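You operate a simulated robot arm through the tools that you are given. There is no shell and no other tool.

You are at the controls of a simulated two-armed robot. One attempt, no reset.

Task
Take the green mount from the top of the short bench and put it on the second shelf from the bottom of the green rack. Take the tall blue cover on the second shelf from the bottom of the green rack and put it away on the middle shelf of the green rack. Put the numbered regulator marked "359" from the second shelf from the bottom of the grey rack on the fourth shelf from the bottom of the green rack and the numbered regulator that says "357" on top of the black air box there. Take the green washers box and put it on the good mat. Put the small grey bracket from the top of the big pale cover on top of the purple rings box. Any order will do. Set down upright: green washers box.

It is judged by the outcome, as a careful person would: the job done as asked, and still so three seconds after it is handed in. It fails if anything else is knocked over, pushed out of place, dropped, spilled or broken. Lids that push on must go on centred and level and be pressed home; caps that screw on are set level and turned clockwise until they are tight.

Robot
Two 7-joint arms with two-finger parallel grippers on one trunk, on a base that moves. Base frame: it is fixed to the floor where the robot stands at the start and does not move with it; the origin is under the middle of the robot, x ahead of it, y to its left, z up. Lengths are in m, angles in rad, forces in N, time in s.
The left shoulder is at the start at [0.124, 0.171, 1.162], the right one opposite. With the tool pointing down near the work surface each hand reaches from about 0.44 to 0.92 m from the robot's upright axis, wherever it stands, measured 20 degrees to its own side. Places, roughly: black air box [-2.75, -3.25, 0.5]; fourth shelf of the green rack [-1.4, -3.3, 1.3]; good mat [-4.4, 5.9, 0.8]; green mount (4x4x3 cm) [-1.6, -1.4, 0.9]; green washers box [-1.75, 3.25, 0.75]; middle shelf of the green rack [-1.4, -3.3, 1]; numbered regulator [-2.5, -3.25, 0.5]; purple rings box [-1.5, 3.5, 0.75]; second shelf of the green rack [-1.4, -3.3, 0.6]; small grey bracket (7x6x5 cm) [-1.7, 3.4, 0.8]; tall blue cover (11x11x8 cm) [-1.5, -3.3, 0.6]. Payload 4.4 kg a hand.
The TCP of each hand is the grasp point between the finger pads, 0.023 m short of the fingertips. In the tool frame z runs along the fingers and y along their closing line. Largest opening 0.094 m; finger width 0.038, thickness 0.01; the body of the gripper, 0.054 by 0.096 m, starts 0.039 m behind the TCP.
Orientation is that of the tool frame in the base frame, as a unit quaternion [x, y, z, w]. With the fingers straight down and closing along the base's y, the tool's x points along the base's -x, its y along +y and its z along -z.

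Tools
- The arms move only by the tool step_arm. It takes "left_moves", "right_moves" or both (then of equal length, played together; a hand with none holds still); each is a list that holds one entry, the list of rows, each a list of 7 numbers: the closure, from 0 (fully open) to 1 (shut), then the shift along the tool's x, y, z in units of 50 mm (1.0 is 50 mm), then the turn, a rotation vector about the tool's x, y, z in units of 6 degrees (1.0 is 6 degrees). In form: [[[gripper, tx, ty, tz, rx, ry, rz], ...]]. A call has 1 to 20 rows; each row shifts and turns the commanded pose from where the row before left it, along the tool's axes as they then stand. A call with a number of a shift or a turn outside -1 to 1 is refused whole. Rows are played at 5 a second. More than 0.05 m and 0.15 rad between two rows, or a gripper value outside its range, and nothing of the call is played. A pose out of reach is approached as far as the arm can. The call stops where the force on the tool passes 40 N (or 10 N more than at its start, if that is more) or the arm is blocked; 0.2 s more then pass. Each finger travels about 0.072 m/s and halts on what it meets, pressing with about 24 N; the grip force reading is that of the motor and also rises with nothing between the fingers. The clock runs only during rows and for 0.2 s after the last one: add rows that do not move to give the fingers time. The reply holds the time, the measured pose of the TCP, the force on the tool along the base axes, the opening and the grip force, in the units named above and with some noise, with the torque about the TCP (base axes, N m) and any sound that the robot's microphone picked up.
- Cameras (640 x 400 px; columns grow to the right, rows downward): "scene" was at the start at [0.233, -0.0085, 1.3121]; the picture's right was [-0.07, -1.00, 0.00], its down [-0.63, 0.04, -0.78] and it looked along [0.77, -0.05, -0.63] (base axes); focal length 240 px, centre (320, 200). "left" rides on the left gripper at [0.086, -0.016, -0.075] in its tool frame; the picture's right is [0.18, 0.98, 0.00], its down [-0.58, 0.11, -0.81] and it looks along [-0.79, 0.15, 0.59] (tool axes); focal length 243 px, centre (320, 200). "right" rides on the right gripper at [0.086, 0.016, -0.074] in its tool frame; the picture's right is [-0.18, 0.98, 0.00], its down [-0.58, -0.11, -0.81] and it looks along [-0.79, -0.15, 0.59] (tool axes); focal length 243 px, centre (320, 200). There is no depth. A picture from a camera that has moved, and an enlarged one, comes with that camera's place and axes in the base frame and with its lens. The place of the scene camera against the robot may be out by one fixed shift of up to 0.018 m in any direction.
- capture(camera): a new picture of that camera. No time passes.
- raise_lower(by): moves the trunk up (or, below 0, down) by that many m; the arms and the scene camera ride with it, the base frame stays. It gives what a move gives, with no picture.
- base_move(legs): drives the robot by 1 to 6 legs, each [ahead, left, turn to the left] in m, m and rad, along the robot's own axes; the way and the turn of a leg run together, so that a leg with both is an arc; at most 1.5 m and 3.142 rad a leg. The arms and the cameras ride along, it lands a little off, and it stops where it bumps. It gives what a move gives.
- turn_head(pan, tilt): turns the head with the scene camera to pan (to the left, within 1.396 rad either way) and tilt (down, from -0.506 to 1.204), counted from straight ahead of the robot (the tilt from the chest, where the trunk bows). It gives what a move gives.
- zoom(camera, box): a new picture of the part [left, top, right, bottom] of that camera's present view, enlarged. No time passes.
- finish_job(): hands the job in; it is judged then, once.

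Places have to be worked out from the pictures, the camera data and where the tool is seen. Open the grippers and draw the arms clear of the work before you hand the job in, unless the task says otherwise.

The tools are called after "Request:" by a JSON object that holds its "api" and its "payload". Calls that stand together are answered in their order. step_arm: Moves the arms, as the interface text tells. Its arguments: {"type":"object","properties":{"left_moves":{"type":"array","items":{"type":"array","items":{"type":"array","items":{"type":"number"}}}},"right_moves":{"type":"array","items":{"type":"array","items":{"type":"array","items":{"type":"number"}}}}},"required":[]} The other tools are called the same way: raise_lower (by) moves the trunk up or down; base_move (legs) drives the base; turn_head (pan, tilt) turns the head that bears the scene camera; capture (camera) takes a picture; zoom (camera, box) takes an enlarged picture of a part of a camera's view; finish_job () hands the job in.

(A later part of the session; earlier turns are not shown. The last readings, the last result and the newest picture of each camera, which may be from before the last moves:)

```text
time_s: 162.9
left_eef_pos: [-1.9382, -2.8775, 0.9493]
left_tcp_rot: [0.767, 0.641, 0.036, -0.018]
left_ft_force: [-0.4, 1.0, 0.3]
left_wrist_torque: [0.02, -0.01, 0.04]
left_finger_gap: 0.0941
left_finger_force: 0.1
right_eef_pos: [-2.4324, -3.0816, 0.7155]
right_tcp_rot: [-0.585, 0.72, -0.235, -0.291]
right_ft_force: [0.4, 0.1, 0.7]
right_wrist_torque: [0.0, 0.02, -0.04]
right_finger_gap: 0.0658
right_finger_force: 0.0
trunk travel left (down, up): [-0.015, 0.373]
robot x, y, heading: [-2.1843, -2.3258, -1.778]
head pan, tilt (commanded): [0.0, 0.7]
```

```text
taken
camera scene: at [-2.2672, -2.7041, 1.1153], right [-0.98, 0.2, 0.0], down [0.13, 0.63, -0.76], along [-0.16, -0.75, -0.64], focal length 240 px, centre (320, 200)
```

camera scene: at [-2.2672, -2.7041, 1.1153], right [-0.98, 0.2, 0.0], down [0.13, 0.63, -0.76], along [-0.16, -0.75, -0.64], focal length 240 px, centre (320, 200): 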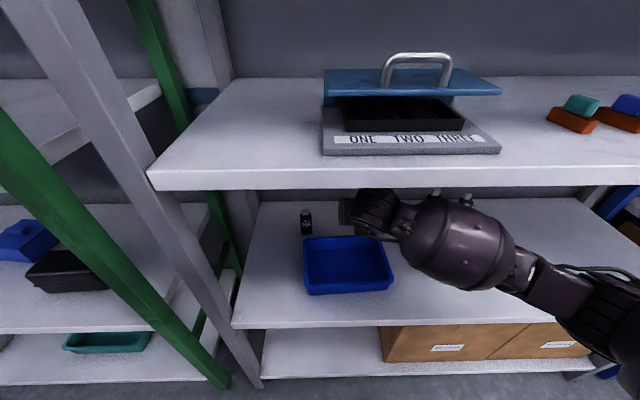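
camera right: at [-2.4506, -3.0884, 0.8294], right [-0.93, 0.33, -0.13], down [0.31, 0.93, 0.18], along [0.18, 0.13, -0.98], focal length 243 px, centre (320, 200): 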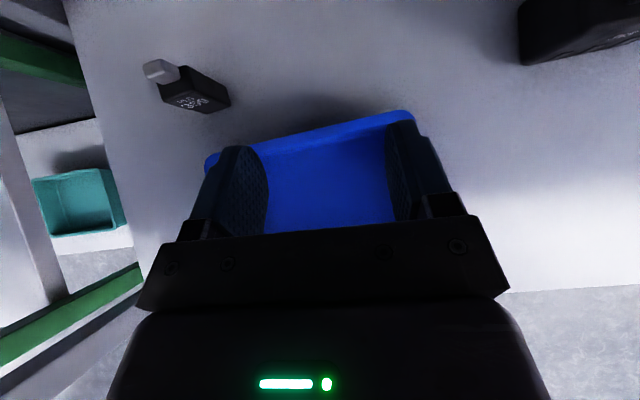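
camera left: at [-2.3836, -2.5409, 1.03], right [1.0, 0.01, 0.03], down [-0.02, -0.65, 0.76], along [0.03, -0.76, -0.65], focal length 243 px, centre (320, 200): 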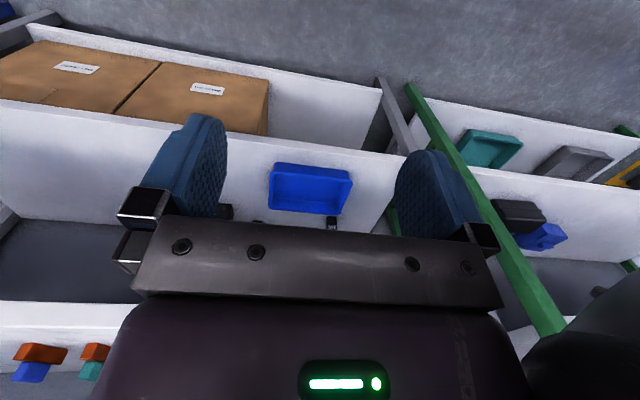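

359's base appears near R≈1.645 (12.4 cm further left) and F≈3.60. I move the rest of the way left and look again.

Request:
{"api": "step_arm", "payload": {"right_moves": [[[0.3, 0, -0.83, 0, 0, 0, 0], [0.3, 0, -0.83, 0, 0, 0, 0], [0.3, 0, -0.83, 0, 0, 0, 0], [0.3, 0, 0, 0, 0, 0, 0]]]}}

Request:
{"api": "capture", "payload": {"camera": "right"}}

Request:
{"api": "capture", "payload": {"camera": "scene"}}

```text
time_s: 163.9
left_eef_pos: [-1.9374, -2.8776, 0.9493]
left_tcp_rot: [0.767, 0.641, 0.036, -0.018]
left_ft_force: [-0.2, -0.8, -0.4]
left_wrist_torque: [0.0, 0.0, 0.03]
left_finger_gap: 0.0939
left_finger_force: 0.0
right_eef_pos: [-2.3112, -3.106, 0.7163]
right_tcp_rot: [-0.585, 0.72, -0.234, -0.29]
right_ft_force: [0.1, 0.1, 0.1]
right_wrist_torque: [-0.03, 0.01, -0.01]
right_finger_gap: 0.0658
right_finger_force: 0.1
trunk travel left (down, up): [-0.015, 0.373]
robot x, y, heading: [-2.1857, -2.3253, -1.776]
head pan, tilt (commanded): [0.0, 0.7]
```

```text
taken
camera right: at [-2.3297, -3.113, 0.8313], right [-0.93, 0.33, -0.13], down [0.31, 0.93, 0.18], along [0.18, 0.13, -0.98], focal length 243 px, centre (320, 200)
```

right: 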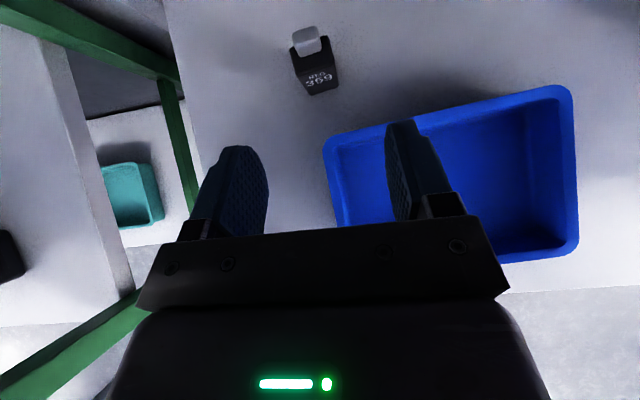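

```text
taken
camera scene: at [-2.2672, -2.7041, 1.1154], right [-0.98, 0.2, 0.0], down [0.13, 0.63, -0.76], along [-0.16, -0.75, -0.64], focal length 240 px, centre (320, 200)
```

scene: 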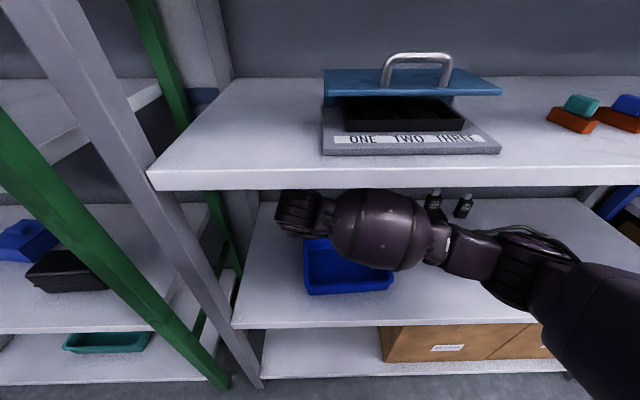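

359 lies on the tool axis now (5 mm left). I advance 9 cm along the fingers and check before the last part.

Request:
{"api": "step_arm", "payload": {"right_moves": [[[0.3, -0.03, -0.04, 0.6, 0, 0, 0], [0.3, -0.03, -0.04, 0.6, 0, 0, 0], [0.3, -0.03, -0.02, 0.6, 0, 0, 0], [0.3, 0, 0, 0, 0, 0, 0]]]}}

Request:
{"api": "capture", "payload": {"camera": "right"}}

```text
time_s: 164.9
left_eef_pos: [-1.9378, -2.8765, 0.9501]
left_tcp_rot: [0.767, 0.641, 0.036, -0.019]
left_ft_force: [-0.2, -0.3, -1.6]
left_wrist_torque: [-0.03, -0.01, 0.0]
left_finger_gap: 0.0939
left_finger_force: 0.0
right_eef_pos: [-2.3158, -3.1647, 0.6476]
right_tcp_rot: [-0.586, 0.719, -0.236, -0.289]
right_ft_force: [0.2, -0.4, 0.3]
right_wrist_torque: [-0.02, -0.01, 0.0]
right_finger_gap: 0.0658
right_finger_force: 0.1
trunk travel left (down, up): [-0.015, 0.373]
robot x, y, heading: [-2.1838, -2.3225, -1.777]
head pan, tilt (commanded): [0.0, 0.7]
```

```text
taken
camera right: at [-2.3348, -3.1721, 0.7617], right [-0.94, 0.33, -0.13], down [0.31, 0.94, 0.18], along [0.18, 0.13, -0.98], focal length 243 px, centre (320, 200)
```

right: 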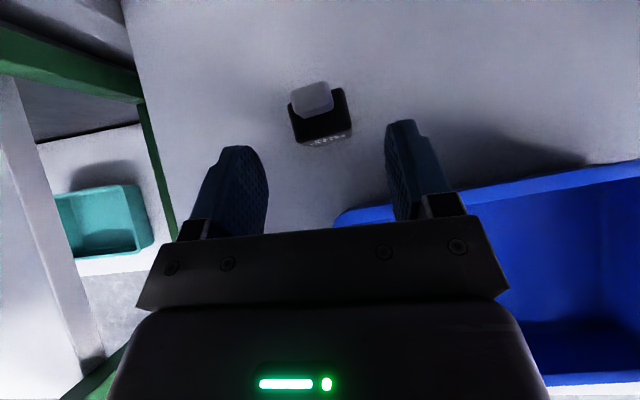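

On track; 4.4 cm more along the fingers, then close.

Request:
{"api": "step_arm", "payload": {"right_moves": [[[0.3, 0.03, -0.03, 0.44, 0, 0, 0], [0.3, 0.03, -0.03, 0.44, 0, 0, 0], [0.3, 0, 0, 0, 0, 0, 0]]]}}

Request:
{"api": "capture", "payload": {"camera": "right"}}

```text
time_s: 165.7
left_eef_pos: [-1.9374, -2.8771, 0.9496]
left_tcp_rot: [0.766, 0.641, 0.035, -0.019]
left_ft_force: [-0.6, -0.8, -0.9]
left_wrist_torque: [0.02, -0.01, -0.02]
left_finger_gap: 0.0941
left_finger_force: 0.1
right_eef_pos: [-2.3192, -3.2003, 0.6184]
right_tcp_rot: [-0.586, 0.72, -0.235, -0.289]
right_ft_force: [-0.8, 0.1, 0.2]
right_wrist_torque: [0.01, 0.02, 0.01]
right_finger_gap: 0.0658
right_finger_force: 0.1
trunk travel left (down, up): [-0.015, 0.373]
robot x, y, heading: [-2.1826, -2.322, -1.775]
head pan, tilt (commanded): [0.0, 0.7]
```

```text
taken
camera right: at [-2.3388, -3.2071, 0.7329], right [-0.94, 0.33, -0.13], down [0.31, 0.94, 0.18], along [0.18, 0.13, -0.98], focal length 243 px, centre (320, 200)
```

right: 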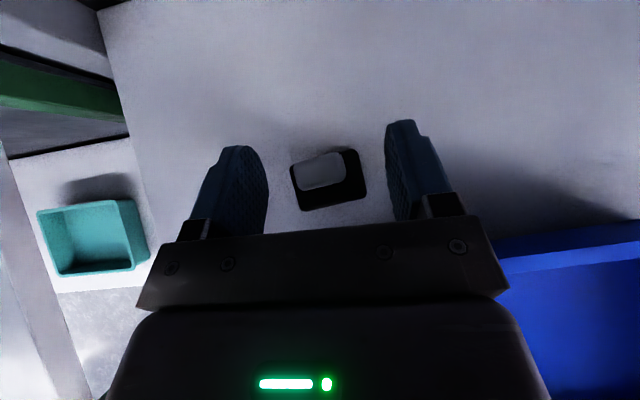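

The regulator stands between the pads, turned by under 10°; closing will align it. I close and lift about 8 cm.

Request:
{"api": "step_arm", "payload": {"right_moves": [[[0.6, 0, 0, 0, 0, 0, 0], [1, 0, 0, 0, 0, 0, 0], [1, 0, 0, 0, 0, 0, 0], [1, 0, 0, 0, 0, 0, 0], [1, 0, 0, 0, 0, 0, 0]]]}}

Request:
{"api": "capture", "payload": {"camera": "right"}}

```text
time_s: 166.9
left_eef_pos: [-1.9367, -2.8783, 0.9486]
left_tcp_rot: [0.767, 0.641, 0.036, -0.019]
left_ft_force: [-0.1, 0.3, 0.1]
left_wrist_torque: [0.02, 0.0, -0.04]
left_finger_gap: 0.094
left_finger_force: 0.0
right_eef_pos: [-2.3197, -3.1998, 0.6183]
right_tcp_rot: [-0.584, 0.72, -0.236, -0.29]
right_ft_force: [-0.9, 0.0, 0.8]
right_wrist_torque: [-0.02, 0.11, 0.02]
right_finger_gap: 0.0338
right_finger_force: 23.3
trunk travel left (down, up): [-0.015, 0.373]
robot x, y, heading: [-2.1845, -2.3239, -1.778]
head pan, tilt (commanded): [0.0, 0.7]
```

```text
taken
camera right: at [-2.3389, -3.207, 0.7331], right [-0.94, 0.33, -0.13], down [0.31, 0.94, 0.18], along [0.18, 0.13, -0.98], focal length 243 px, centre (320, 200)
```

right: 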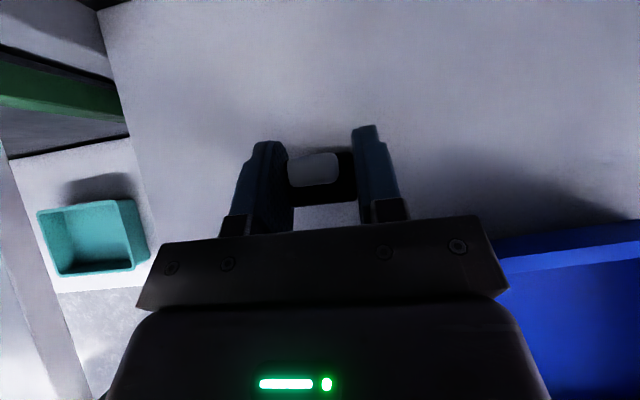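

Held (gap 34 mm). I lift 9 cm, then draw straight back out of the rack.

Request:
{"api": "step_arm", "payload": {"right_moves": [[[1, 0.417, 0, -0.431, 0, 0, 0], [1, 0.417, 0, -0.431, 0, 0, 0], [1, 0.417, 0, -0.431, 0, 0, 0], [1, -0.55, 0, -0.53, 0, 0, 0], [1, -0.55, 0, -0.53, 0, 0, 0], [1, -0.55, 0, -0.53, 0, 0, 0], [1, -0.55, 0, -0.53, 0, 0, 0], [1, -0.55, 0, -0.53, 0, 0, 0], [1, -0.55, 0, -0.53, 0, 0, 0], [1, -0.55, 0, -0.53, 0, 0, 0], [1, 0, 0, 0, 0, 0, 0]]]}}

Request:
{"api": "turn_head", "payload": {"pan": 0.6, "tilt": 0.4}}

Request:
{"api": "capture", "payload": {"camera": "scene"}}

```text
time_s: 169.3
left_eef_pos: [-1.9377, -2.8773, 0.9506]
left_tcp_rot: [0.767, 0.641, 0.036, -0.018]
left_ft_force: [0.0, -0.4, 0.7]
left_wrist_torque: [0.0, 0.03, -0.03]
left_finger_gap: 0.094
left_finger_force: 0.1
right_eef_pos: [-2.2661, -2.9383, 0.7087]
right_tcp_rot: [-0.586, 0.72, -0.236, -0.288]
right_ft_force: [0.1, 0.2, -1.0]
right_wrist_torque: [0.03, -0.01, 0.0]
right_finger_gap: 0.0337
right_finger_force: 24.3
trunk travel left (down, up): [-0.015, 0.373]
robot x, y, heading: [-2.1847, -2.3217, -1.775]
head pan, tilt (commanded): [0.0, 0.7]
```

```text
time_s: 170.3
left_eef_pos: [-1.9366, -2.8757, 0.9495]
left_tcp_rot: [0.766, 0.641, 0.036, -0.019]
left_ft_force: [-0.1, 0.8, -0.6]
left_wrist_torque: [0.01, -0.02, 0.0]
left_finger_gap: 0.0943
left_finger_force: 0.1
right_eef_pos: [-2.2645, -2.9381, 0.7095]
right_tcp_rot: [-0.586, 0.72, -0.235, -0.289]
right_ft_force: [0.6, 0.6, -1.2]
right_wrist_torque: [0.01, 0.01, -0.01]
right_finger_gap: 0.0339
right_finger_force: 24.1
trunk travel left (down, up): [-0.015, 0.373]
robot x, y, heading: [-2.1845, -2.3257, -1.775]
head pan, tilt (commanded): [0.6, 0.4]
```

```text
taken
camera scene: at [-2.2142, -2.7065, 1.1422], right [-0.92, -0.38, 0.0], down [-0.15, 0.36, -0.92], along [0.35, -0.85, -0.39], focal length 240 px, centre (320, 200)
```

scene: 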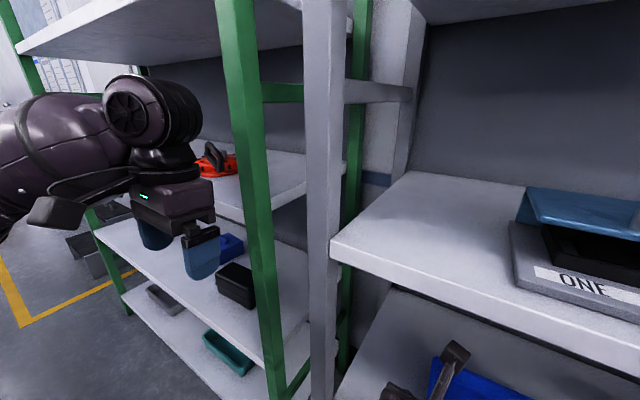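

The left hand hangs before the green rack, the right hand is just at the front plane. I back off 0.15 m and move left 0.8 m to face the green rack.

Request:
{"api": "base_move", "payload": {"legs": [[-0.15, 0, 0], [0, 0.85, 0]]}}

Request:
{"api": "turn_head", "payload": {"pan": 0.0, "tilt": 0.5}}

Request:
{"api": "capture", "payload": {"camera": "scene"}}

Request:
{"api": "turn_head", "payload": {"pan": 0.0, "tilt": -0.1}}

Request:
{"api": "capture", "payload": {"camera": "scene"}}

```text
time_s: 179.1
left_eef_pos: [-1.0868, -2.9132, 0.9496]
left_tcp_rot: [0.771, 0.635, 0.036, -0.018]
left_ft_force: [0.0, 0.5, 0.2]
left_wrist_torque: [-0.01, 0.02, -0.01]
left_finger_gap: 0.094
left_finger_force: 0.0
right_eef_pos: [-1.4159, -2.9698, 0.7098]
right_tcp_rot: [-0.581, 0.724, -0.234, -0.291]
right_ft_force: [1.2, 0.9, -2.2]
right_wrist_torque: [0.02, -0.02, 0.01]
right_finger_gap: 0.0336
right_finger_force: 24.2
trunk travel left (down, up): [-0.015, 0.373]
robot x, y, heading: [-1.3255, -2.3576, -1.788]
head pan, tilt (commanded): [0.6, 0.4]
```

```text
time_s: 180.1
left_eef_pos: [-1.0857, -2.9129, 0.9484]
left_tcp_rot: [0.771, 0.636, 0.036, -0.018]
left_ft_force: [-0.6, 0.4, 0.1]
left_wrist_torque: [0.02, -0.01, -0.06]
left_finger_gap: 0.094
left_finger_force: 0.1
right_eef_pos: [-1.4156, -2.9703, 0.7103]
right_tcp_rot: [-0.581, 0.724, -0.233, -0.291]
right_ft_force: [-0.3, 0.5, -1.7]
right_wrist_torque: [-0.01, 0.04, 0.01]
right_finger_gap: 0.0337
right_finger_force: 23.8
trunk travel left (down, up): [-0.015, 0.373]
robot x, y, heading: [-1.3232, -2.3587, -1.787]
head pan, tilt (commanded): [0.0, 0.499]
```

```text
taken
camera scene: at [-1.4152, -2.7423, 1.1331], right [-0.98, 0.22, 0.0], down [0.1, 0.47, -0.88], along [-0.19, -0.86, -0.48], focal length 240 px, centre (320, 200)
```

scene: 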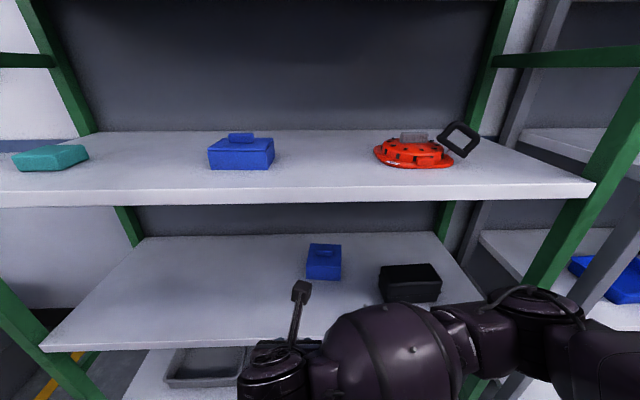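

```text
time_s: 181.1
left_eef_pos: [-1.0864, -2.9139, 0.9486]
left_tcp_rot: [0.771, 0.636, 0.036, -0.018]
left_ft_force: [-0.3, -0.3, 0.4]
left_wrist_torque: [-0.01, 0.01, -0.02]
left_finger_gap: 0.0941
left_finger_force: 0.1
right_eef_pos: [-1.4153, -2.9707, 0.7103]
right_tcp_rot: [-0.581, 0.724, -0.233, -0.291]
right_ft_force: [0.7, 0.1, -1.7]
right_wrist_torque: [-0.02, -0.01, -0.01]
right_finger_gap: 0.0336
right_finger_force: 23.7
trunk travel left (down, up): [-0.015, 0.373]
robot x, y, heading: [-1.3257, -2.3553, -1.789]
head pan, tilt (commanded): [0.0, -0.099]
```

```text
taken
camera scene: at [-1.4145, -2.7385, 1.1879], right [-0.98, 0.22, 0.0], down [-0.02, -0.1, -1.0], along [-0.21, -0.97, 0.1], focal length 240 px, centre (320, 200)
```

scene: 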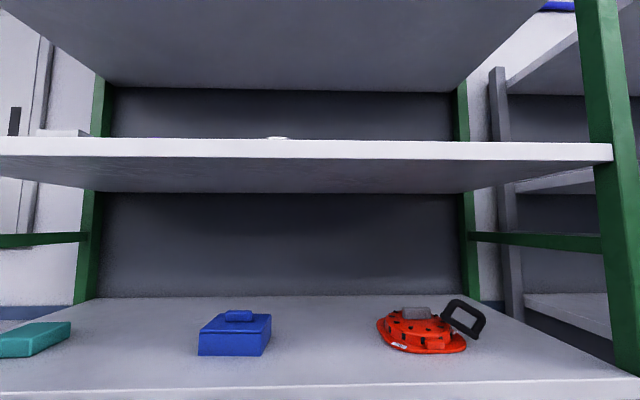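

I'm in front of the green rack: tall blue cover and a black box on shelf 2, middle shelf at z≈0.94, fourth shelf's top at z≈1.335. I raise the trunk to see and reach the fourth shelf with 359.

Request:
{"api": "raise_lower", "payload": {"by": 0.37}}

Request:
{"api": "turn_head", "payload": {"pan": 0.0, "tilt": 0.3}}

Request:
{"api": "capture", "payload": {"camera": "scene"}}

```text
time_s: 184.6
left_eef_pos: [-1.0861, -2.913, 1.3202]
left_tcp_rot: [0.771, 0.636, 0.037, -0.017]
left_ft_force: [-0.1, 0.6, -0.2]
left_wrist_torque: [-0.01, -0.03, -0.04]
left_finger_gap: 0.094
left_finger_force: 0.1
right_eef_pos: [-1.4167, -2.9697, 1.0792]
right_tcp_rot: [-0.581, 0.723, -0.234, -0.291]
right_ft_force: [0.0, 0.1, -0.7]
right_wrist_torque: [-0.01, 0.02, 0.0]
right_finger_gap: 0.0337
right_finger_force: 24.1
trunk travel left (down, up): [-0.385, 0.003]
robot x, y, heading: [-1.3304, -2.3577, -1.786]
head pan, tilt (commanded): [0.0, -0.099]
```

```text
time_s: 185.5
left_eef_pos: [-1.0869, -2.9129, 1.3191]
left_tcp_rot: [0.771, 0.636, 0.036, -0.018]
left_ft_force: [0.6, -0.1, -0.5]
left_wrist_torque: [-0.01, -0.01, 0.0]
left_finger_gap: 0.0941
left_finger_force: 0.1
right_eef_pos: [-1.4154, -2.9702, 1.0795]
right_tcp_rot: [-0.581, 0.723, -0.234, -0.291]
right_ft_force: [-0.8, -0.3, -1.3]
right_wrist_torque: [0.0, 0.02, 0.0]
right_finger_gap: 0.0338
right_finger_force: 24.0
trunk travel left (down, up): [-0.385, 0.003]
robot x, y, heading: [-1.3254, -2.3605, -1.789]
head pan, tilt (commanded): [0.0, 0.3]
```

```text
taken
camera scene: at [-1.3638, -2.5094, 1.5667], right [-0.98, 0.22, 0.0], down [0.06, 0.29, -0.96], along [-0.21, -0.93, -0.29], focal length 240 px, centre (320, 200)
```

scene: 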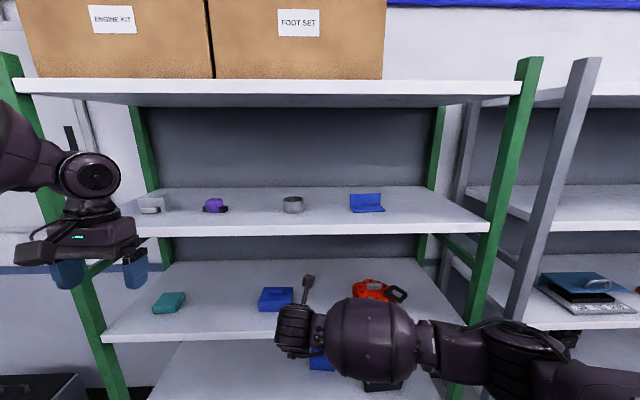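

Shelf 4 carries four small items with free room between and in front of them. I zoom in to choose a spot.

Request:
{"api": "zoom", "payload": {"camera": "scene", "box": [120, 160, 500, 260]}}

```text
1.68 times, centred on (310, 210) of scene
camera zoom: at [-1.3638, -2.5094, 1.5667], right [-0.98, 0.22, 0.0], down [0.06, 0.29, -0.96], along [-0.21, -0.93, -0.29], focal length 404 px, centre (337, 183)
```

zoom: 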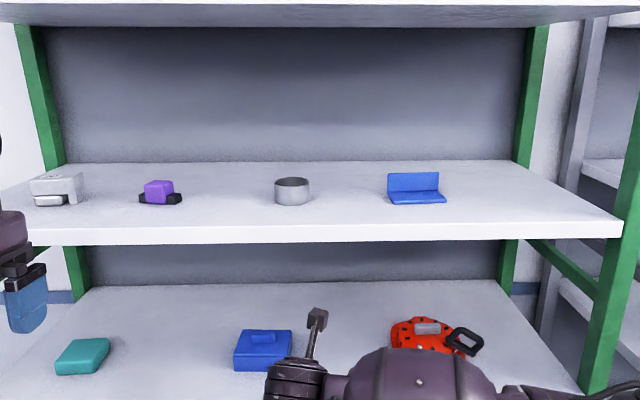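

A free gap lies between the grey ring and the blue angle piece, about R≈0.86, F≈3.46. I raise the right hand 0.34 m in front of the rack first.

Request:
{"api": "step_arm", "payload": {"right_moves": [[[1, 0.675, 0, -0.699, 0, 0, 0], [1, 0.675, 0, -0.699, 0, 0, 0], [1, 0.675, 0, -0.699, 0, 0, 0], [1, 0.675, 0, -0.699, 0, 0, 0], [1, 0.675, 0, -0.699, 0, 0, 0], [1, 0.675, 0, -0.699, 0, 0, 0], [1, 0.675, 0, -0.699, 0, 0, 0], [1, 0, 0, 0, 0, 0, 0]]]}}

Request:
{"api": "capture", "payload": {"camera": "right"}}

Request:
{"api": "capture", "payload": {"camera": "scene"}}

```text
time_s: 187.3
left_eef_pos: [-1.0866, -2.9138, 1.3203]
left_tcp_rot: [0.771, 0.636, 0.036, -0.019]
left_ft_force: [-0.2, -0.3, -0.7]
left_wrist_torque: [0.01, 0.0, -0.01]
left_finger_gap: 0.0941
left_finger_force: 0.0
right_eef_pos: [-1.4161, -2.9712, 1.4215]
right_tcp_rot: [-0.58, 0.724, -0.234, -0.291]
right_ft_force: [-0.2, -0.1, -0.9]
right_wrist_torque: [0.03, -0.01, -0.01]
right_finger_gap: 0.0332
right_finger_force: 24.5
trunk travel left (down, up): [-0.385, 0.003]
robot x, y, heading: [-1.326, -2.3547, -1.788]
head pan, tilt (commanded): [0.0, 0.3]
```

```text
taken
camera right: at [-1.4344, -2.9784, 1.5362], right [-0.93, 0.34, -0.13], down [0.32, 0.93, 0.18], along [0.18, 0.13, -0.98], focal length 243 px, centre (320, 200)
```

right: 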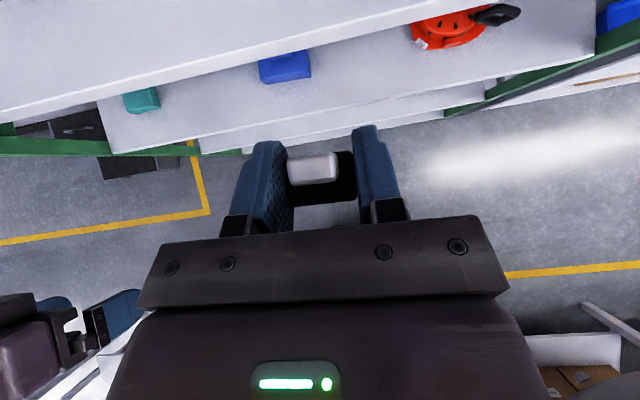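

```text
taken
camera scene: at [-1.3642, -2.51, 1.5665], right [-0.98, 0.22, 0.0], down [0.06, 0.29, -0.96], along [-0.21, -0.93, -0.3], focal length 240 px, centre (320, 200)
```

scene: 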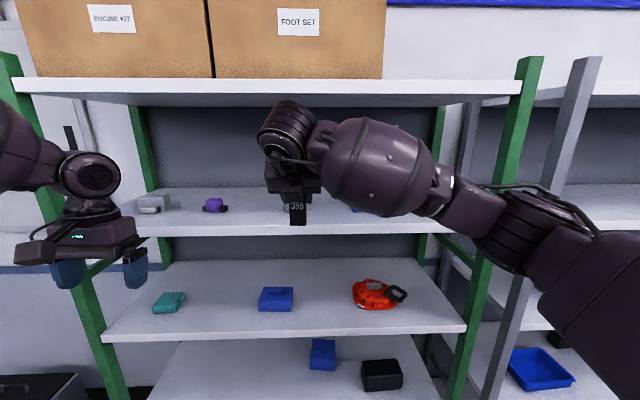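

The hand is at z≈1.42 with 359 hanging clear. I drive forward 0.12 m and shift the hand 6 cm right, toward the gap.

Request:
{"api": "base_move", "payload": {"legs": [[0.12, 0, 0.02]]}}

Request:
{"api": "step_arm", "payload": {"right_moves": [[[1, 0, 0.6, 0, 0, 0, 0], [1, 0, 0.6, 0, 0, 0, 0], [1, 0, 0, 0, 0, 0, 0]]]}}

Request:
{"api": "capture", "payload": {"camera": "right"}}

Request:
{"api": "capture", "payload": {"camera": "scene"}}

```text
time_s: 188.5
left_eef_pos: [-1.1009, -3.0236, 1.3193]
left_tcp_rot: [0.765, 0.643, 0.036, -0.018]
left_ft_force: [-0.7, -0.7, 0.4]
left_wrist_torque: [0.03, 0.0, 0.0]
left_finger_gap: 0.0943
left_finger_force: 0.0
right_eef_pos: [-1.4259, -3.0875, 1.4224]
right_tcp_rot: [-0.588, 0.718, -0.237, -0.289]
right_ft_force: [-0.1, 0.5, -1.2]
right_wrist_torque: [0.0, 0.03, 0.03]
right_finger_gap: 0.0339
right_finger_force: 23.8
trunk travel left (down, up): [-0.385, 0.003]
robot x, y, heading: [-1.3505, -2.476, -1.768]
head pan, tilt (commanded): [0.0, 0.3]
```

```text
time_s: 189.3
left_eef_pos: [-1.0983, -3.0248, 1.32]
left_tcp_rot: [0.765, 0.643, 0.035, -0.019]
left_ft_force: [0.1, -0.5, 1.4]
left_wrist_torque: [-0.02, 0.03, -0.07]
left_finger_gap: 0.0938
left_finger_force: 0.1
right_eef_pos: [-1.4857, -3.0745, 1.4227]
right_tcp_rot: [-0.588, 0.718, -0.237, -0.289]
right_ft_force: [0.6, -0.2, -2.2]
right_wrist_torque: [0.02, 0.0, 0.0]
right_finger_gap: 0.0336
right_finger_force: 24.3
trunk travel left (down, up): [-0.385, 0.003]
robot x, y, heading: [-1.349, -2.4736, -1.769]
head pan, tilt (commanded): [0.0, 0.3]
```

```text
taken
camera right: at [-1.504, -3.083, 1.5366], right [-0.94, 0.32, -0.13], down [0.3, 0.94, 0.18], along [0.18, 0.13, -0.98], focal length 243 px, centre (320, 200)
```

right: 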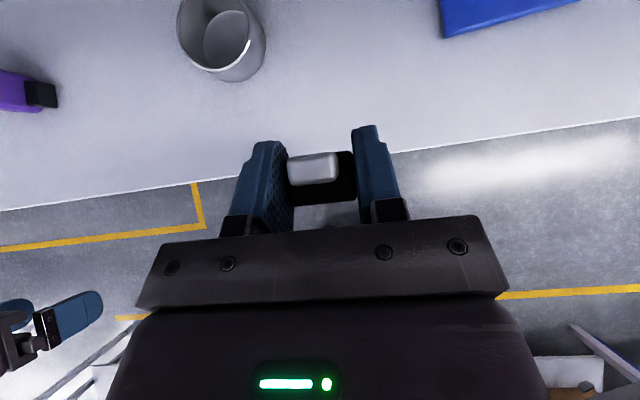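

```text
taken
camera scene: at [-1.3841, -2.6251, 1.5667], right [-0.98, 0.2, 0.0], down [0.06, 0.29, -0.96], along [-0.19, -0.94, -0.3], focal length 240 px, centre (320, 200)
```

scene: 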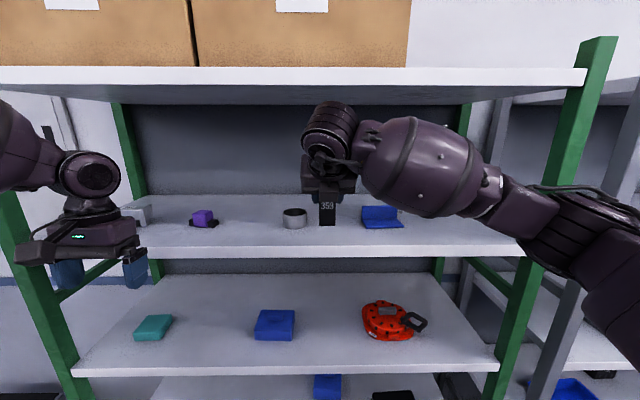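

The shelf edge is at F≈3.32; the gap spans R≈0.79–0.94. I shift 2.2 cm right and move in 10 cm, keeping the height.

Request:
{"api": "step_arm", "payload": {"right_moves": [[[1, 0, 0.44, 0, 0, 0, 0], [1, 0.48, 0, 0.463, 0, 0, 0], [1, 0.48, 0, 0.463, 0, 0, 0], [1, 0.48, 0, 0.463, 0, 0, 0], [1, 0, 0, 0, 0, 0, 0]]]}}

Request:
{"api": "capture", "payload": {"camera": "right"}}

Request:
{"api": "zoom", "payload": {"camera": "scene", "box": [220, 140, 460, 290]}}

```text
time_s: 190.5
left_eef_pos: [-1.1007, -3.0231, 1.3198]
left_tcp_rot: [0.765, 0.643, 0.035, -0.018]
left_ft_force: [-0.1, 0.4, 1.0]
left_wrist_torque: [0.01, 0.02, 0.03]
left_finger_gap: 0.0941
left_finger_force: 0.1
right_eef_pos: [-1.5267, -3.1699, 1.4249]
right_tcp_rot: [-0.588, 0.717, -0.237, -0.289]
right_ft_force: [0.5, -0.1, -0.8]
right_wrist_torque: [-0.01, 0.02, -0.03]
right_finger_gap: 0.0338
right_finger_force: 23.8
trunk travel left (down, up): [-0.385, 0.003]
robot x, y, heading: [-1.3512, -2.4736, -1.772]
head pan, tilt (commanded): [0.0, 0.3]
```

```text
taken
camera right: at [-1.546, -3.1774, 1.5382], right [-0.94, 0.32, -0.13], down [0.3, 0.94, 0.18], along [0.18, 0.13, -0.98], focal length 243 px, centre (320, 200)
```

right: 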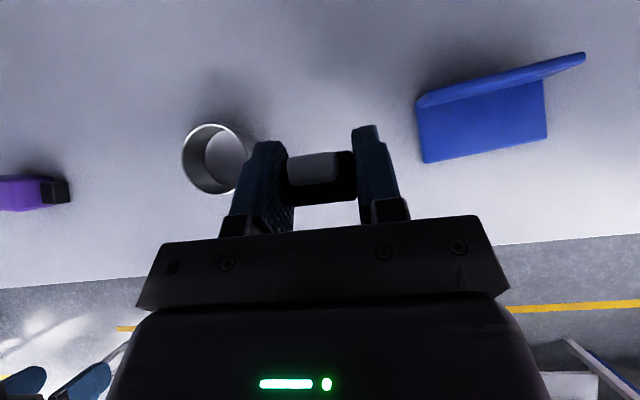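

```text
2.67 times, centred on (340, 215) of scene
camera zoom: at [-1.3854, -2.6248, 1.5667], right [-0.98, 0.2, 0.0], down [0.06, 0.29, -0.96], along [-0.19, -0.94, -0.3], focal length 640 px, centre (267, 160)
```

zoom: 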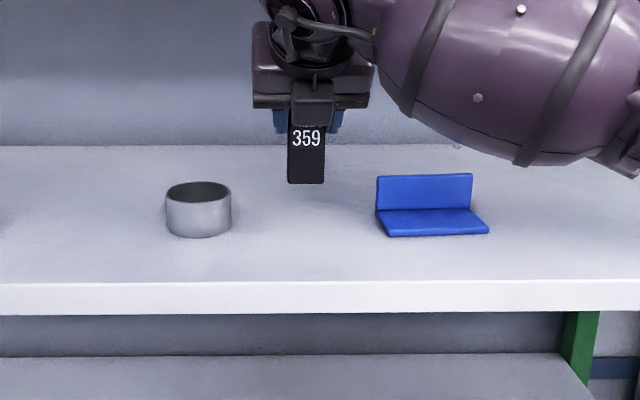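

Regulator 359 hangs about 5.5 cm above the shelf in the middle of the gap. I lower 5 cm and then the last bit slowly.

Request:
{"api": "step_arm", "payload": {"right_moves": [[[1, -0.3475, 0, 0.36, 0, 0, 0], [1, -0.3475, 0, 0.36, 0, 0, 0], [1, -0.05, 0, 0.052, 0, 0, 0], [1, 0, 0, 0, 0, 0, 0]]]}}

Request:
{"api": "zoom", "payload": {"camera": "scene", "box": [260, 160, 420, 260]}}

```text
time_s: 191.5
left_eef_pos: [-1.1013, -3.0241, 1.3188]
left_tcp_rot: [0.765, 0.643, 0.036, -0.018]
left_ft_force: [0.3, -0.2, 0.3]
left_wrist_torque: [0.0, 0.01, 0.0]
left_finger_gap: 0.0941
left_finger_force: 0.0
right_eef_pos: [-1.5275, -3.1692, 1.3683]
right_tcp_rot: [-0.587, 0.718, -0.236, -0.289]
right_ft_force: [-0.5, -0.7, 2.8]
right_wrist_torque: [-0.07, 0.0, -0.02]
right_finger_gap: 0.0339
right_finger_force: 24.1
trunk travel left (down, up): [-0.385, 0.003]
robot x, y, heading: [-1.3515, -2.4745, -1.771]
head pan, tilt (commanded): [0.0, 0.3]
```

```text
4.00 times, centred on (340, 210) of scene
camera zoom: at [-1.3853, -2.6253, 1.5667], right [-0.98, 0.2, 0.0], down [0.06, 0.29, -0.96], along [-0.19, -0.94, -0.3], focal length 960 px, centre (240, 160)
```

zoom: 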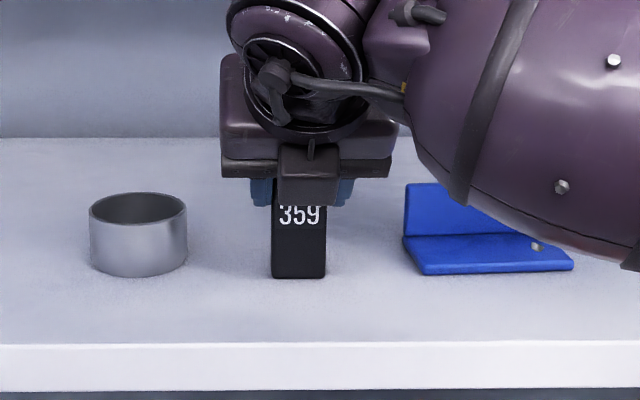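

Contact ~4 N: shelf 4's top is at z≈1.32 and 359 stands level in the gap. I open and withdraw.

Request:
{"api": "step_arm", "payload": {"right_moves": [[[0.3, 0, 0, 0, 0, 0, 0], [0.3, 0, 0, 0, 0, 0, 0], [0.3, 0, 0, 0, 0, 0, 0], [0.3, 0, 0, -0.4, 0, 0, 0], [0.3, 0, 0, -0.4, 0, 0, 0], [0.3, -0.5, 0, -0.48, 0, 0, 0], [0.3, -0.5, 0, -0.48, 0, 0, 0], [0.3, -0.5, 0, -0.48, 0, 0, 0], [0.3, -0.5, 0, -0.48, 0, 0, 0], [0.3, 0, 0, 0, 0, 0, 0]]]}}

Request:
{"api": "capture", "payload": {"camera": "right"}}

Request:
{"api": "capture", "payload": {"camera": "scene"}}

```text
time_s: 193.7
left_eef_pos: [-1.1011, -3.0251, 1.3194]
left_tcp_rot: [0.765, 0.643, 0.036, -0.018]
left_ft_force: [-0.1, 0.2, -0.2]
left_wrist_torque: [0.0, -0.01, 0.0]
left_finger_gap: 0.0941
left_finger_force: 0.1
right_eef_pos: [-1.4949, -3.0049, 1.3988]
right_tcp_rot: [-0.587, 0.718, -0.236, -0.289]
right_ft_force: [-0.3, -0.3, 0.9]
right_wrist_torque: [0.01, 0.0, 0.02]
right_finger_gap: 0.0659
right_finger_force: 0.1
trunk travel left (down, up): [-0.385, 0.003]
robot x, y, heading: [-1.351, -2.4777, -1.767]
head pan, tilt (commanded): [0.0, 0.3]
```

```text
taken
camera right: at [-1.5138, -3.0138, 1.5126], right [-0.94, 0.32, -0.13], down [0.3, 0.94, 0.18], along [0.18, 0.13, -0.98], focal length 243 px, centre (320, 200)
```

right: 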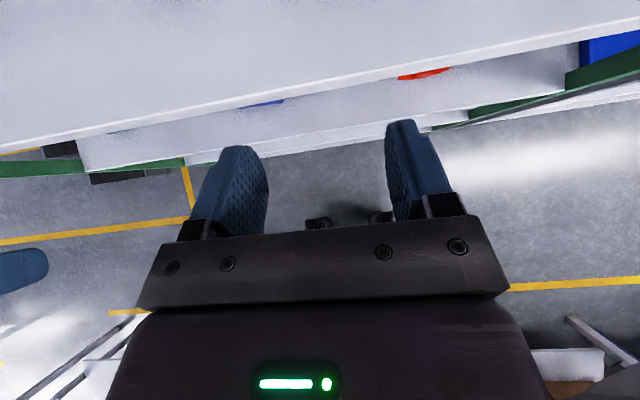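

```text
taken
camera scene: at [-1.3854, -2.626, 1.5666], right [-0.98, 0.2, 0.0], down [0.06, 0.29, -0.96], along [-0.19, -0.94, -0.3], focal length 240 px, centre (320, 200)
```

scene: 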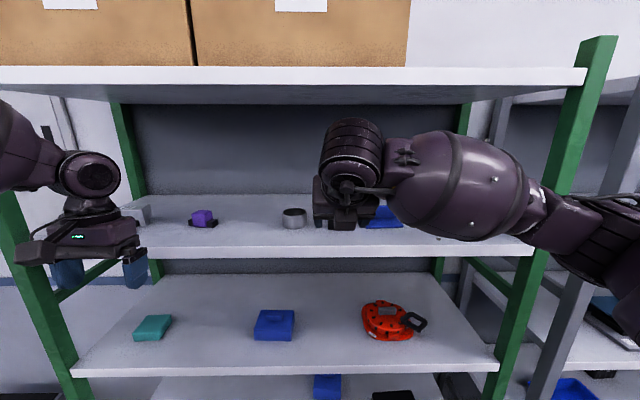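

359 is released. I back off 0.12 m and lower the trunk for the blue cover on shelf 2.

Request:
{"api": "base_move", "payload": {"legs": [[-0.12, 0, 0.0]]}}

Request:
{"api": "zoom", "payload": {"camera": "scene", "box": [160, 140, 480, 340]}}

Request:
{"api": "raise_lower", "payload": {"by": -0.37}}

Request:
{"api": "turn_head", "payload": {"pan": 0.0, "tilt": 0.6}}

Request:
{"api": "capture", "payload": {"camera": "scene"}}

```text
time_s: 195.0
left_eef_pos: [-1.0757, -2.9073, 1.3184]
left_tcp_rot: [0.765, 0.643, 0.036, -0.018]
left_ft_force: [1.1, 0.2, -0.3]
left_wrist_torque: [-0.03, 0.0, 0.0]
left_finger_gap: 0.0939
left_finger_force: 0.1
right_eef_pos: [-1.4708, -2.8879, 1.3989]
right_tcp_rot: [-0.588, 0.718, -0.236, -0.289]
right_ft_force: [-0.7, 1.0, 0.1]
right_wrist_torque: [-0.04, -0.01, -0.01]
right_finger_gap: 0.0655
right_finger_force: 0.0
trunk travel left (down, up): [-0.385, 0.003]
robot x, y, heading: [-1.3273, -2.3514, -1.773]
head pan, tilt (commanded): [0.0, 0.3]
```

```text
2.00 times, centred on (320, 240) of scene
camera zoom: at [-1.3616, -2.5078, 1.5667], right [-0.98, 0.2, 0.0], down [0.06, 0.29, -0.96], along [-0.19, -0.94, -0.3], focal length 480 px, centre (320, 120)
```

zoom: 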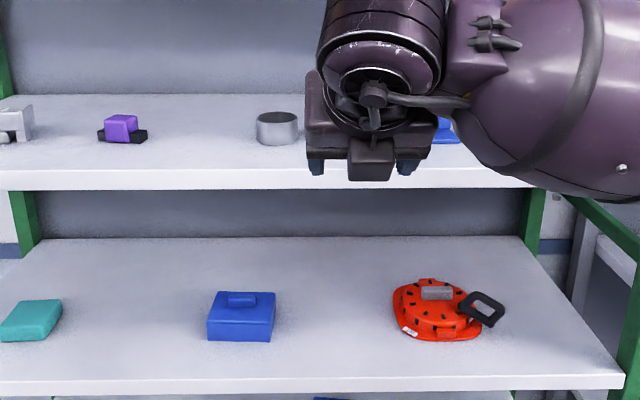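

```text
time_s: 198.6
left_eef_pos: [-1.0758, -2.9056, 0.9506]
left_tcp_rot: [0.765, 0.643, 0.035, -0.019]
left_ft_force: [0.1, -0.1, 0.1]
left_wrist_torque: [-0.02, 0.0, -0.03]
left_finger_gap: 0.0941
left_finger_force: 0.1
right_eef_pos: [-1.4717, -2.888, 1.0289]
right_tcp_rot: [-0.587, 0.718, -0.236, -0.29]
right_ft_force: [-0.2, 0.6, 0.7]
right_wrist_torque: [-0.03, 0.02, -0.02]
right_finger_gap: 0.0657
right_finger_force: 0.2
trunk travel left (down, up): [-0.015, 0.373]
robot x, y, heading: [-1.3262, -2.3576, -1.773]
head pan, tilt (commanded): [0.0, 0.3]
```

```text
time_s: 199.3
left_eef_pos: [-1.0769, -2.9057, 0.9507]
left_tcp_rot: [0.764, 0.643, 0.035, -0.018]
left_ft_force: [-0.3, -0.6, -0.6]
left_wrist_torque: [0.0, -0.01, 0.03]
left_finger_gap: 0.0938
left_finger_force: 0.0
right_eef_pos: [-1.4705, -2.8882, 1.0289]
right_tcp_rot: [-0.587, 0.719, -0.236, -0.289]
right_ft_force: [-0.3, -0.2, 0.5]
right_wrist_torque: [-0.04, -0.01, 0.01]
right_finger_gap: 0.0659
right_finger_force: 0.1
trunk travel left (down, up): [-0.015, 0.373]
robot x, y, heading: [-1.3284, -2.356, -1.772]
head pan, tilt (commanded): [0.0, 0.6]
```

```text
taken
camera scene: at [-1.4086, -2.7394, 1.1247], right [-0.98, 0.2, 0.0], down [0.11, 0.55, -0.83], along [-0.17, -0.81, -0.56], focal length 240 px, centre (320, 200)
```

scene: 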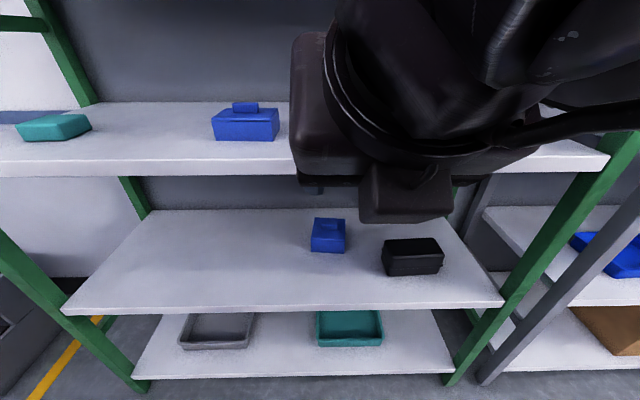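

The blue cover (11 cm wide) exceeds my finger opening, so I need to see its knob. I zoom in.

Request:
{"api": "zoom", "payload": {"camera": "scene", "box": [280, 195, 380, 265]}}

Request:
{"api": "zoom", "payload": {"camera": "scene", "box": [190, 85, 310, 165]}}

```text
5.71 times, centred on (330, 230) of scene
camera zoom: at [-1.4086, -2.7394, 1.1247], right [-0.98, 0.2, 0.0], down [0.11, 0.55, -0.83], along [-0.17, -0.81, -0.56], focal length 1371 px, centre (263, 29)
```

zoom: 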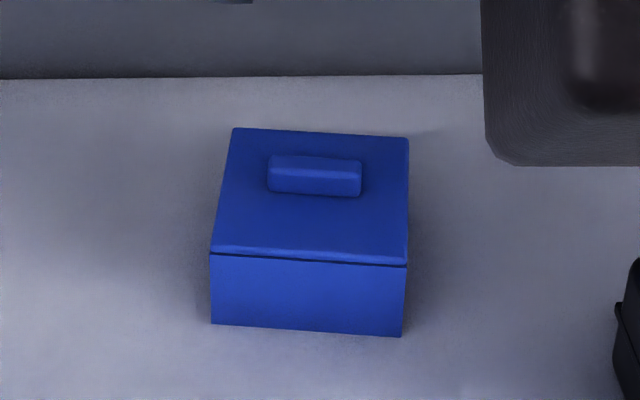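

```text
5.00 times, centred on (250, 125) of scene
camera zoom: at [-1.4086, -2.7394, 1.1247], right [-0.98, 0.2, 0.0], down [0.11, 0.55, -0.83], along [-0.17, -0.81, -0.56], focal length 1200 px, centre (670, 575)
```

zoom: 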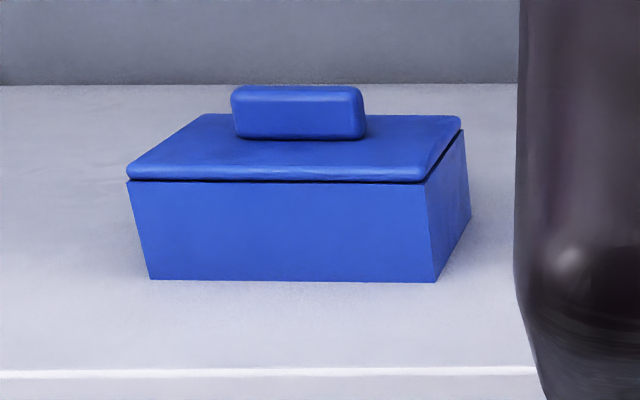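

The cover has a bar knob on top (~5 cm long along the rack, about at R≈0.86, F≈3.53). I lower the right hand in front of the rack to the shelf-2 gap height and open it a bit wider.

Request:
{"api": "step_arm", "payload": {"right_moves": [[[0.2, -0.626, 0, 0.647, 0, 0, 0], [0.2, -0.626, 0, 0.647, 0, 0, 0], [0.2, -0.626, 0, 0.647, 0, 0, 0], [0.2, -0.626, 0, 0.647, 0, 0, 0], [0.2, -0.626, 0, 0.647, 0, 0, 0], [0.2, -0.5, 0, 0.52, 0, 0, 0], [0.2, 0, 0, 0, 0, 0, 0]]]}}

Request:
{"api": "capture", "payload": {"camera": "scene"}}

```text
time_s: 200.9
left_eef_pos: [-1.0758, -2.9063, 0.9512]
left_tcp_rot: [0.765, 0.643, 0.034, -0.018]
left_ft_force: [0.4, 0.6, 0.1]
left_wrist_torque: [0.01, 0.01, -0.03]
left_finger_gap: 0.094
left_finger_force: 0.0
right_eef_pos: [-1.4563, -2.9099, 0.7752]
right_tcp_rot: [-0.587, 0.718, -0.237, -0.29]
right_ft_force: [0.0, -0.2, -0.1]
right_wrist_torque: [-0.01, 0.0, -0.04]
right_finger_gap: 0.0752
right_finger_force: 0.0
right hand out of reach, approached as far as the arm can: row 1, 2, 3
trunk travel left (down, up): [-0.015, 0.373]
robot x, y, heading: [-1.3279, -2.353, -1.769]
head pan, tilt (commanded): [0.0, 0.6]
```

```text
taken
camera scene: at [-1.4081, -2.7392, 1.1242], right [-0.98, 0.2, 0.0], down [0.11, 0.55, -0.83], along [-0.16, -0.81, -0.56], focal length 240 px, centre (320, 200)
```

scene: 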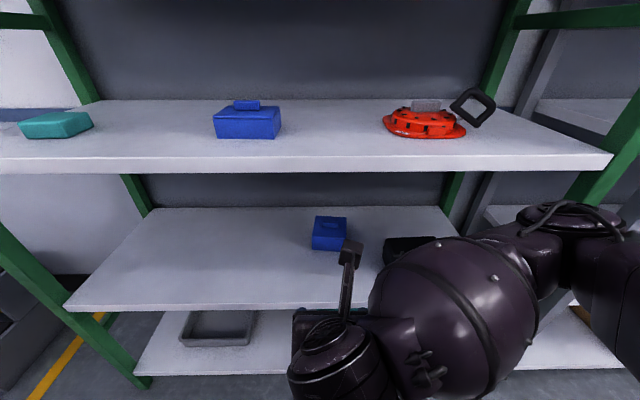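

Hand is at z≈0.775 in front of shelf 2. I drive forward 0.1 m and bring the hand in for a view of the knob.

Request:
{"api": "base_move", "payload": {"legs": [[0.1, 0, 0.0]]}}

Request:
{"api": "step_arm", "payload": {"right_moves": [[[0.2, 0.55, 0.1, 0.53, 0, 0, 0], [0.2, 0.55, 0.1, 0.53, 0, 0, 0], [0.2, 0.55, 0, 0.53, 0, 0, 0], [0.2, 0, 0, 0, 0, 0, 0]]]}}

Request:
{"api": "capture", "payload": {"camera": "right"}}

Request:
{"api": "capture", "payload": {"camera": "scene"}}

```text
time_s: 202.1
left_eef_pos: [-1.1006, -3.0084, 0.9475]
left_tcp_rot: [0.765, 0.643, 0.039, -0.019]
left_ft_force: [0.3, 0.2, -0.3]
left_wrist_torque: [0.0, -0.01, 0.0]
left_finger_gap: 0.094
left_finger_force: 0.0
right_eef_pos: [-1.4791, -3.0079, 0.7679]
right_tcp_rot: [-0.588, 0.721, -0.232, -0.284]
right_ft_force: [-0.1, -0.5, 0.3]
right_wrist_torque: [0.03, 0.0, -0.02]
right_finger_gap: 0.0754
right_finger_force: 0.1
trunk travel left (down, up): [-0.015, 0.373]
robot x, y, heading: [-1.3511, -2.4595, -1.767]
head pan, tilt (commanded): [0.0, 0.6]
```

```text
time_s: 203.1
left_eef_pos: [-1.0958, -3.0078, 0.9498]
left_tcp_rot: [0.765, 0.643, 0.034, -0.018]
left_ft_force: [-0.4, 0.7, -0.8]
left_wrist_torque: [-0.01, 0.01, 0.0]
left_finger_gap: 0.094
left_finger_force: 0.0
right_eef_pos: [-1.5098, -3.1187, 0.7714]
right_tcp_rot: [-0.588, 0.72, -0.232, -0.286]
right_ft_force: [0.1, 0.1, 0.6]
right_wrist_torque: [0.04, -0.02, -0.01]
right_finger_gap: 0.0753
right_finger_force: 0.1
trunk travel left (down, up): [-0.015, 0.373]
robot x, y, heading: [-1.3454, -2.4548, -1.768]
head pan, tilt (commanded): [0.0, 0.6]
```

```text
taken
camera right: at [-1.528, -3.1276, 0.8853], right [-0.94, 0.33, -0.12], down [0.3, 0.93, 0.19], along [0.18, 0.14, -0.97], focal length 243 px, centre (320, 200)
```

right: 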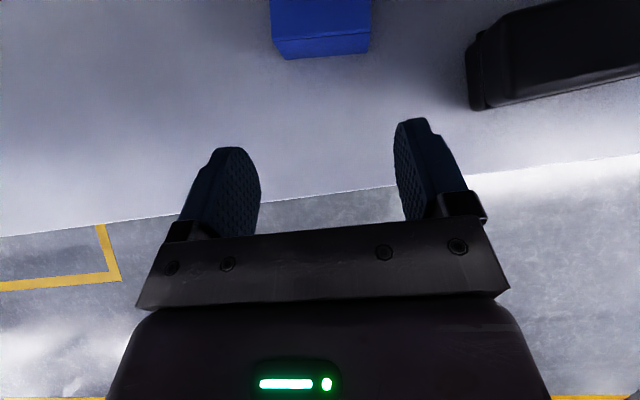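

```text
taken
camera scene: at [-1.4288, -2.8387, 1.1242], right [-0.98, 0.2, 0.0], down [0.11, 0.55, -0.83], along [-0.16, -0.81, -0.56], focal length 240 px, centre (320, 200)
```

scene: 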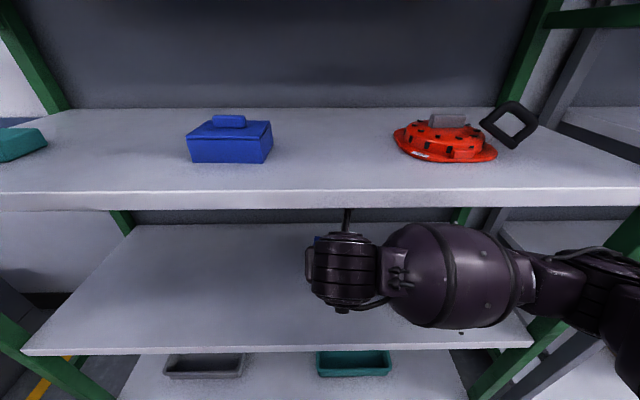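

The cover's front is at F≈3.487, R≈0.856, matching my lateral position; its knob should be near F≈3.53 and z≈0.65. I lower to z≈0.70 in front and then go in over it.

Request:
{"api": "step_arm", "payload": {"right_moves": [[[0.2, -0.52, 0, 0.54, 0, 0, 0], [0.2, -0.52, 0, 0.54, 0, 0, 0], [0.2, 0.55, 0, 0.53, 0, 0, 0], [0.2, 0.55, 0, 0.53, 0, 0, 0], [0.2, 0.55, 0, 0.53, 0, 0, 0], [0.2, 0, 0, 0, 0, 0, 0]]]}}

Request:
{"api": "capture", "payload": {"camera": "right"}}

Request:
{"api": "capture", "payload": {"camera": "scene"}}

```text
time_s: 204.5
left_eef_pos: [-1.0972, -3.0077, 0.9501]
left_tcp_rot: [0.765, 0.643, 0.035, -0.018]
left_ft_force: [0.2, 0.9, -0.5]
left_wrist_torque: [-0.01, 0.01, 0.01]
left_finger_gap: 0.0938
left_finger_force: 0.1
right_eef_pos: [-1.5323, -3.2277, 0.6911]
right_tcp_rot: [-0.588, 0.72, -0.233, -0.286]
right_ft_force: [-0.3, -0.2, -0.7]
right_wrist_torque: [0.0, 0.01, -0.02]
right_finger_gap: 0.0752
right_finger_force: 0.0
trunk travel left (down, up): [-0.015, 0.373]
robot x, y, heading: [-1.3469, -2.456, -1.77]
head pan, tilt (commanded): [0.0, 0.6]
```

```text
taken
camera right: at [-1.5508, -3.2373, 0.8052], right [-0.94, 0.33, -0.12], down [0.3, 0.93, 0.19], along [0.18, 0.14, -0.97], focal length 243 px, centre (320, 200)
```

right: 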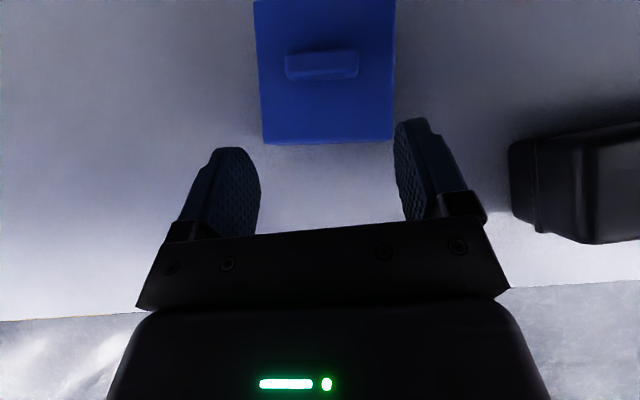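

```text
taken
camera scene: at [-1.4288, -2.8389, 1.124], right [-0.98, 0.2, 0.0], down [0.11, 0.55, -0.83], along [-0.16, -0.81, -0.56], focal length 240 px, centre (320, 200)
```

scene: 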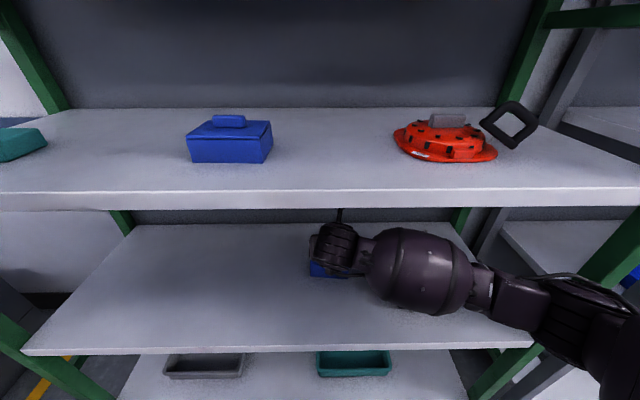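

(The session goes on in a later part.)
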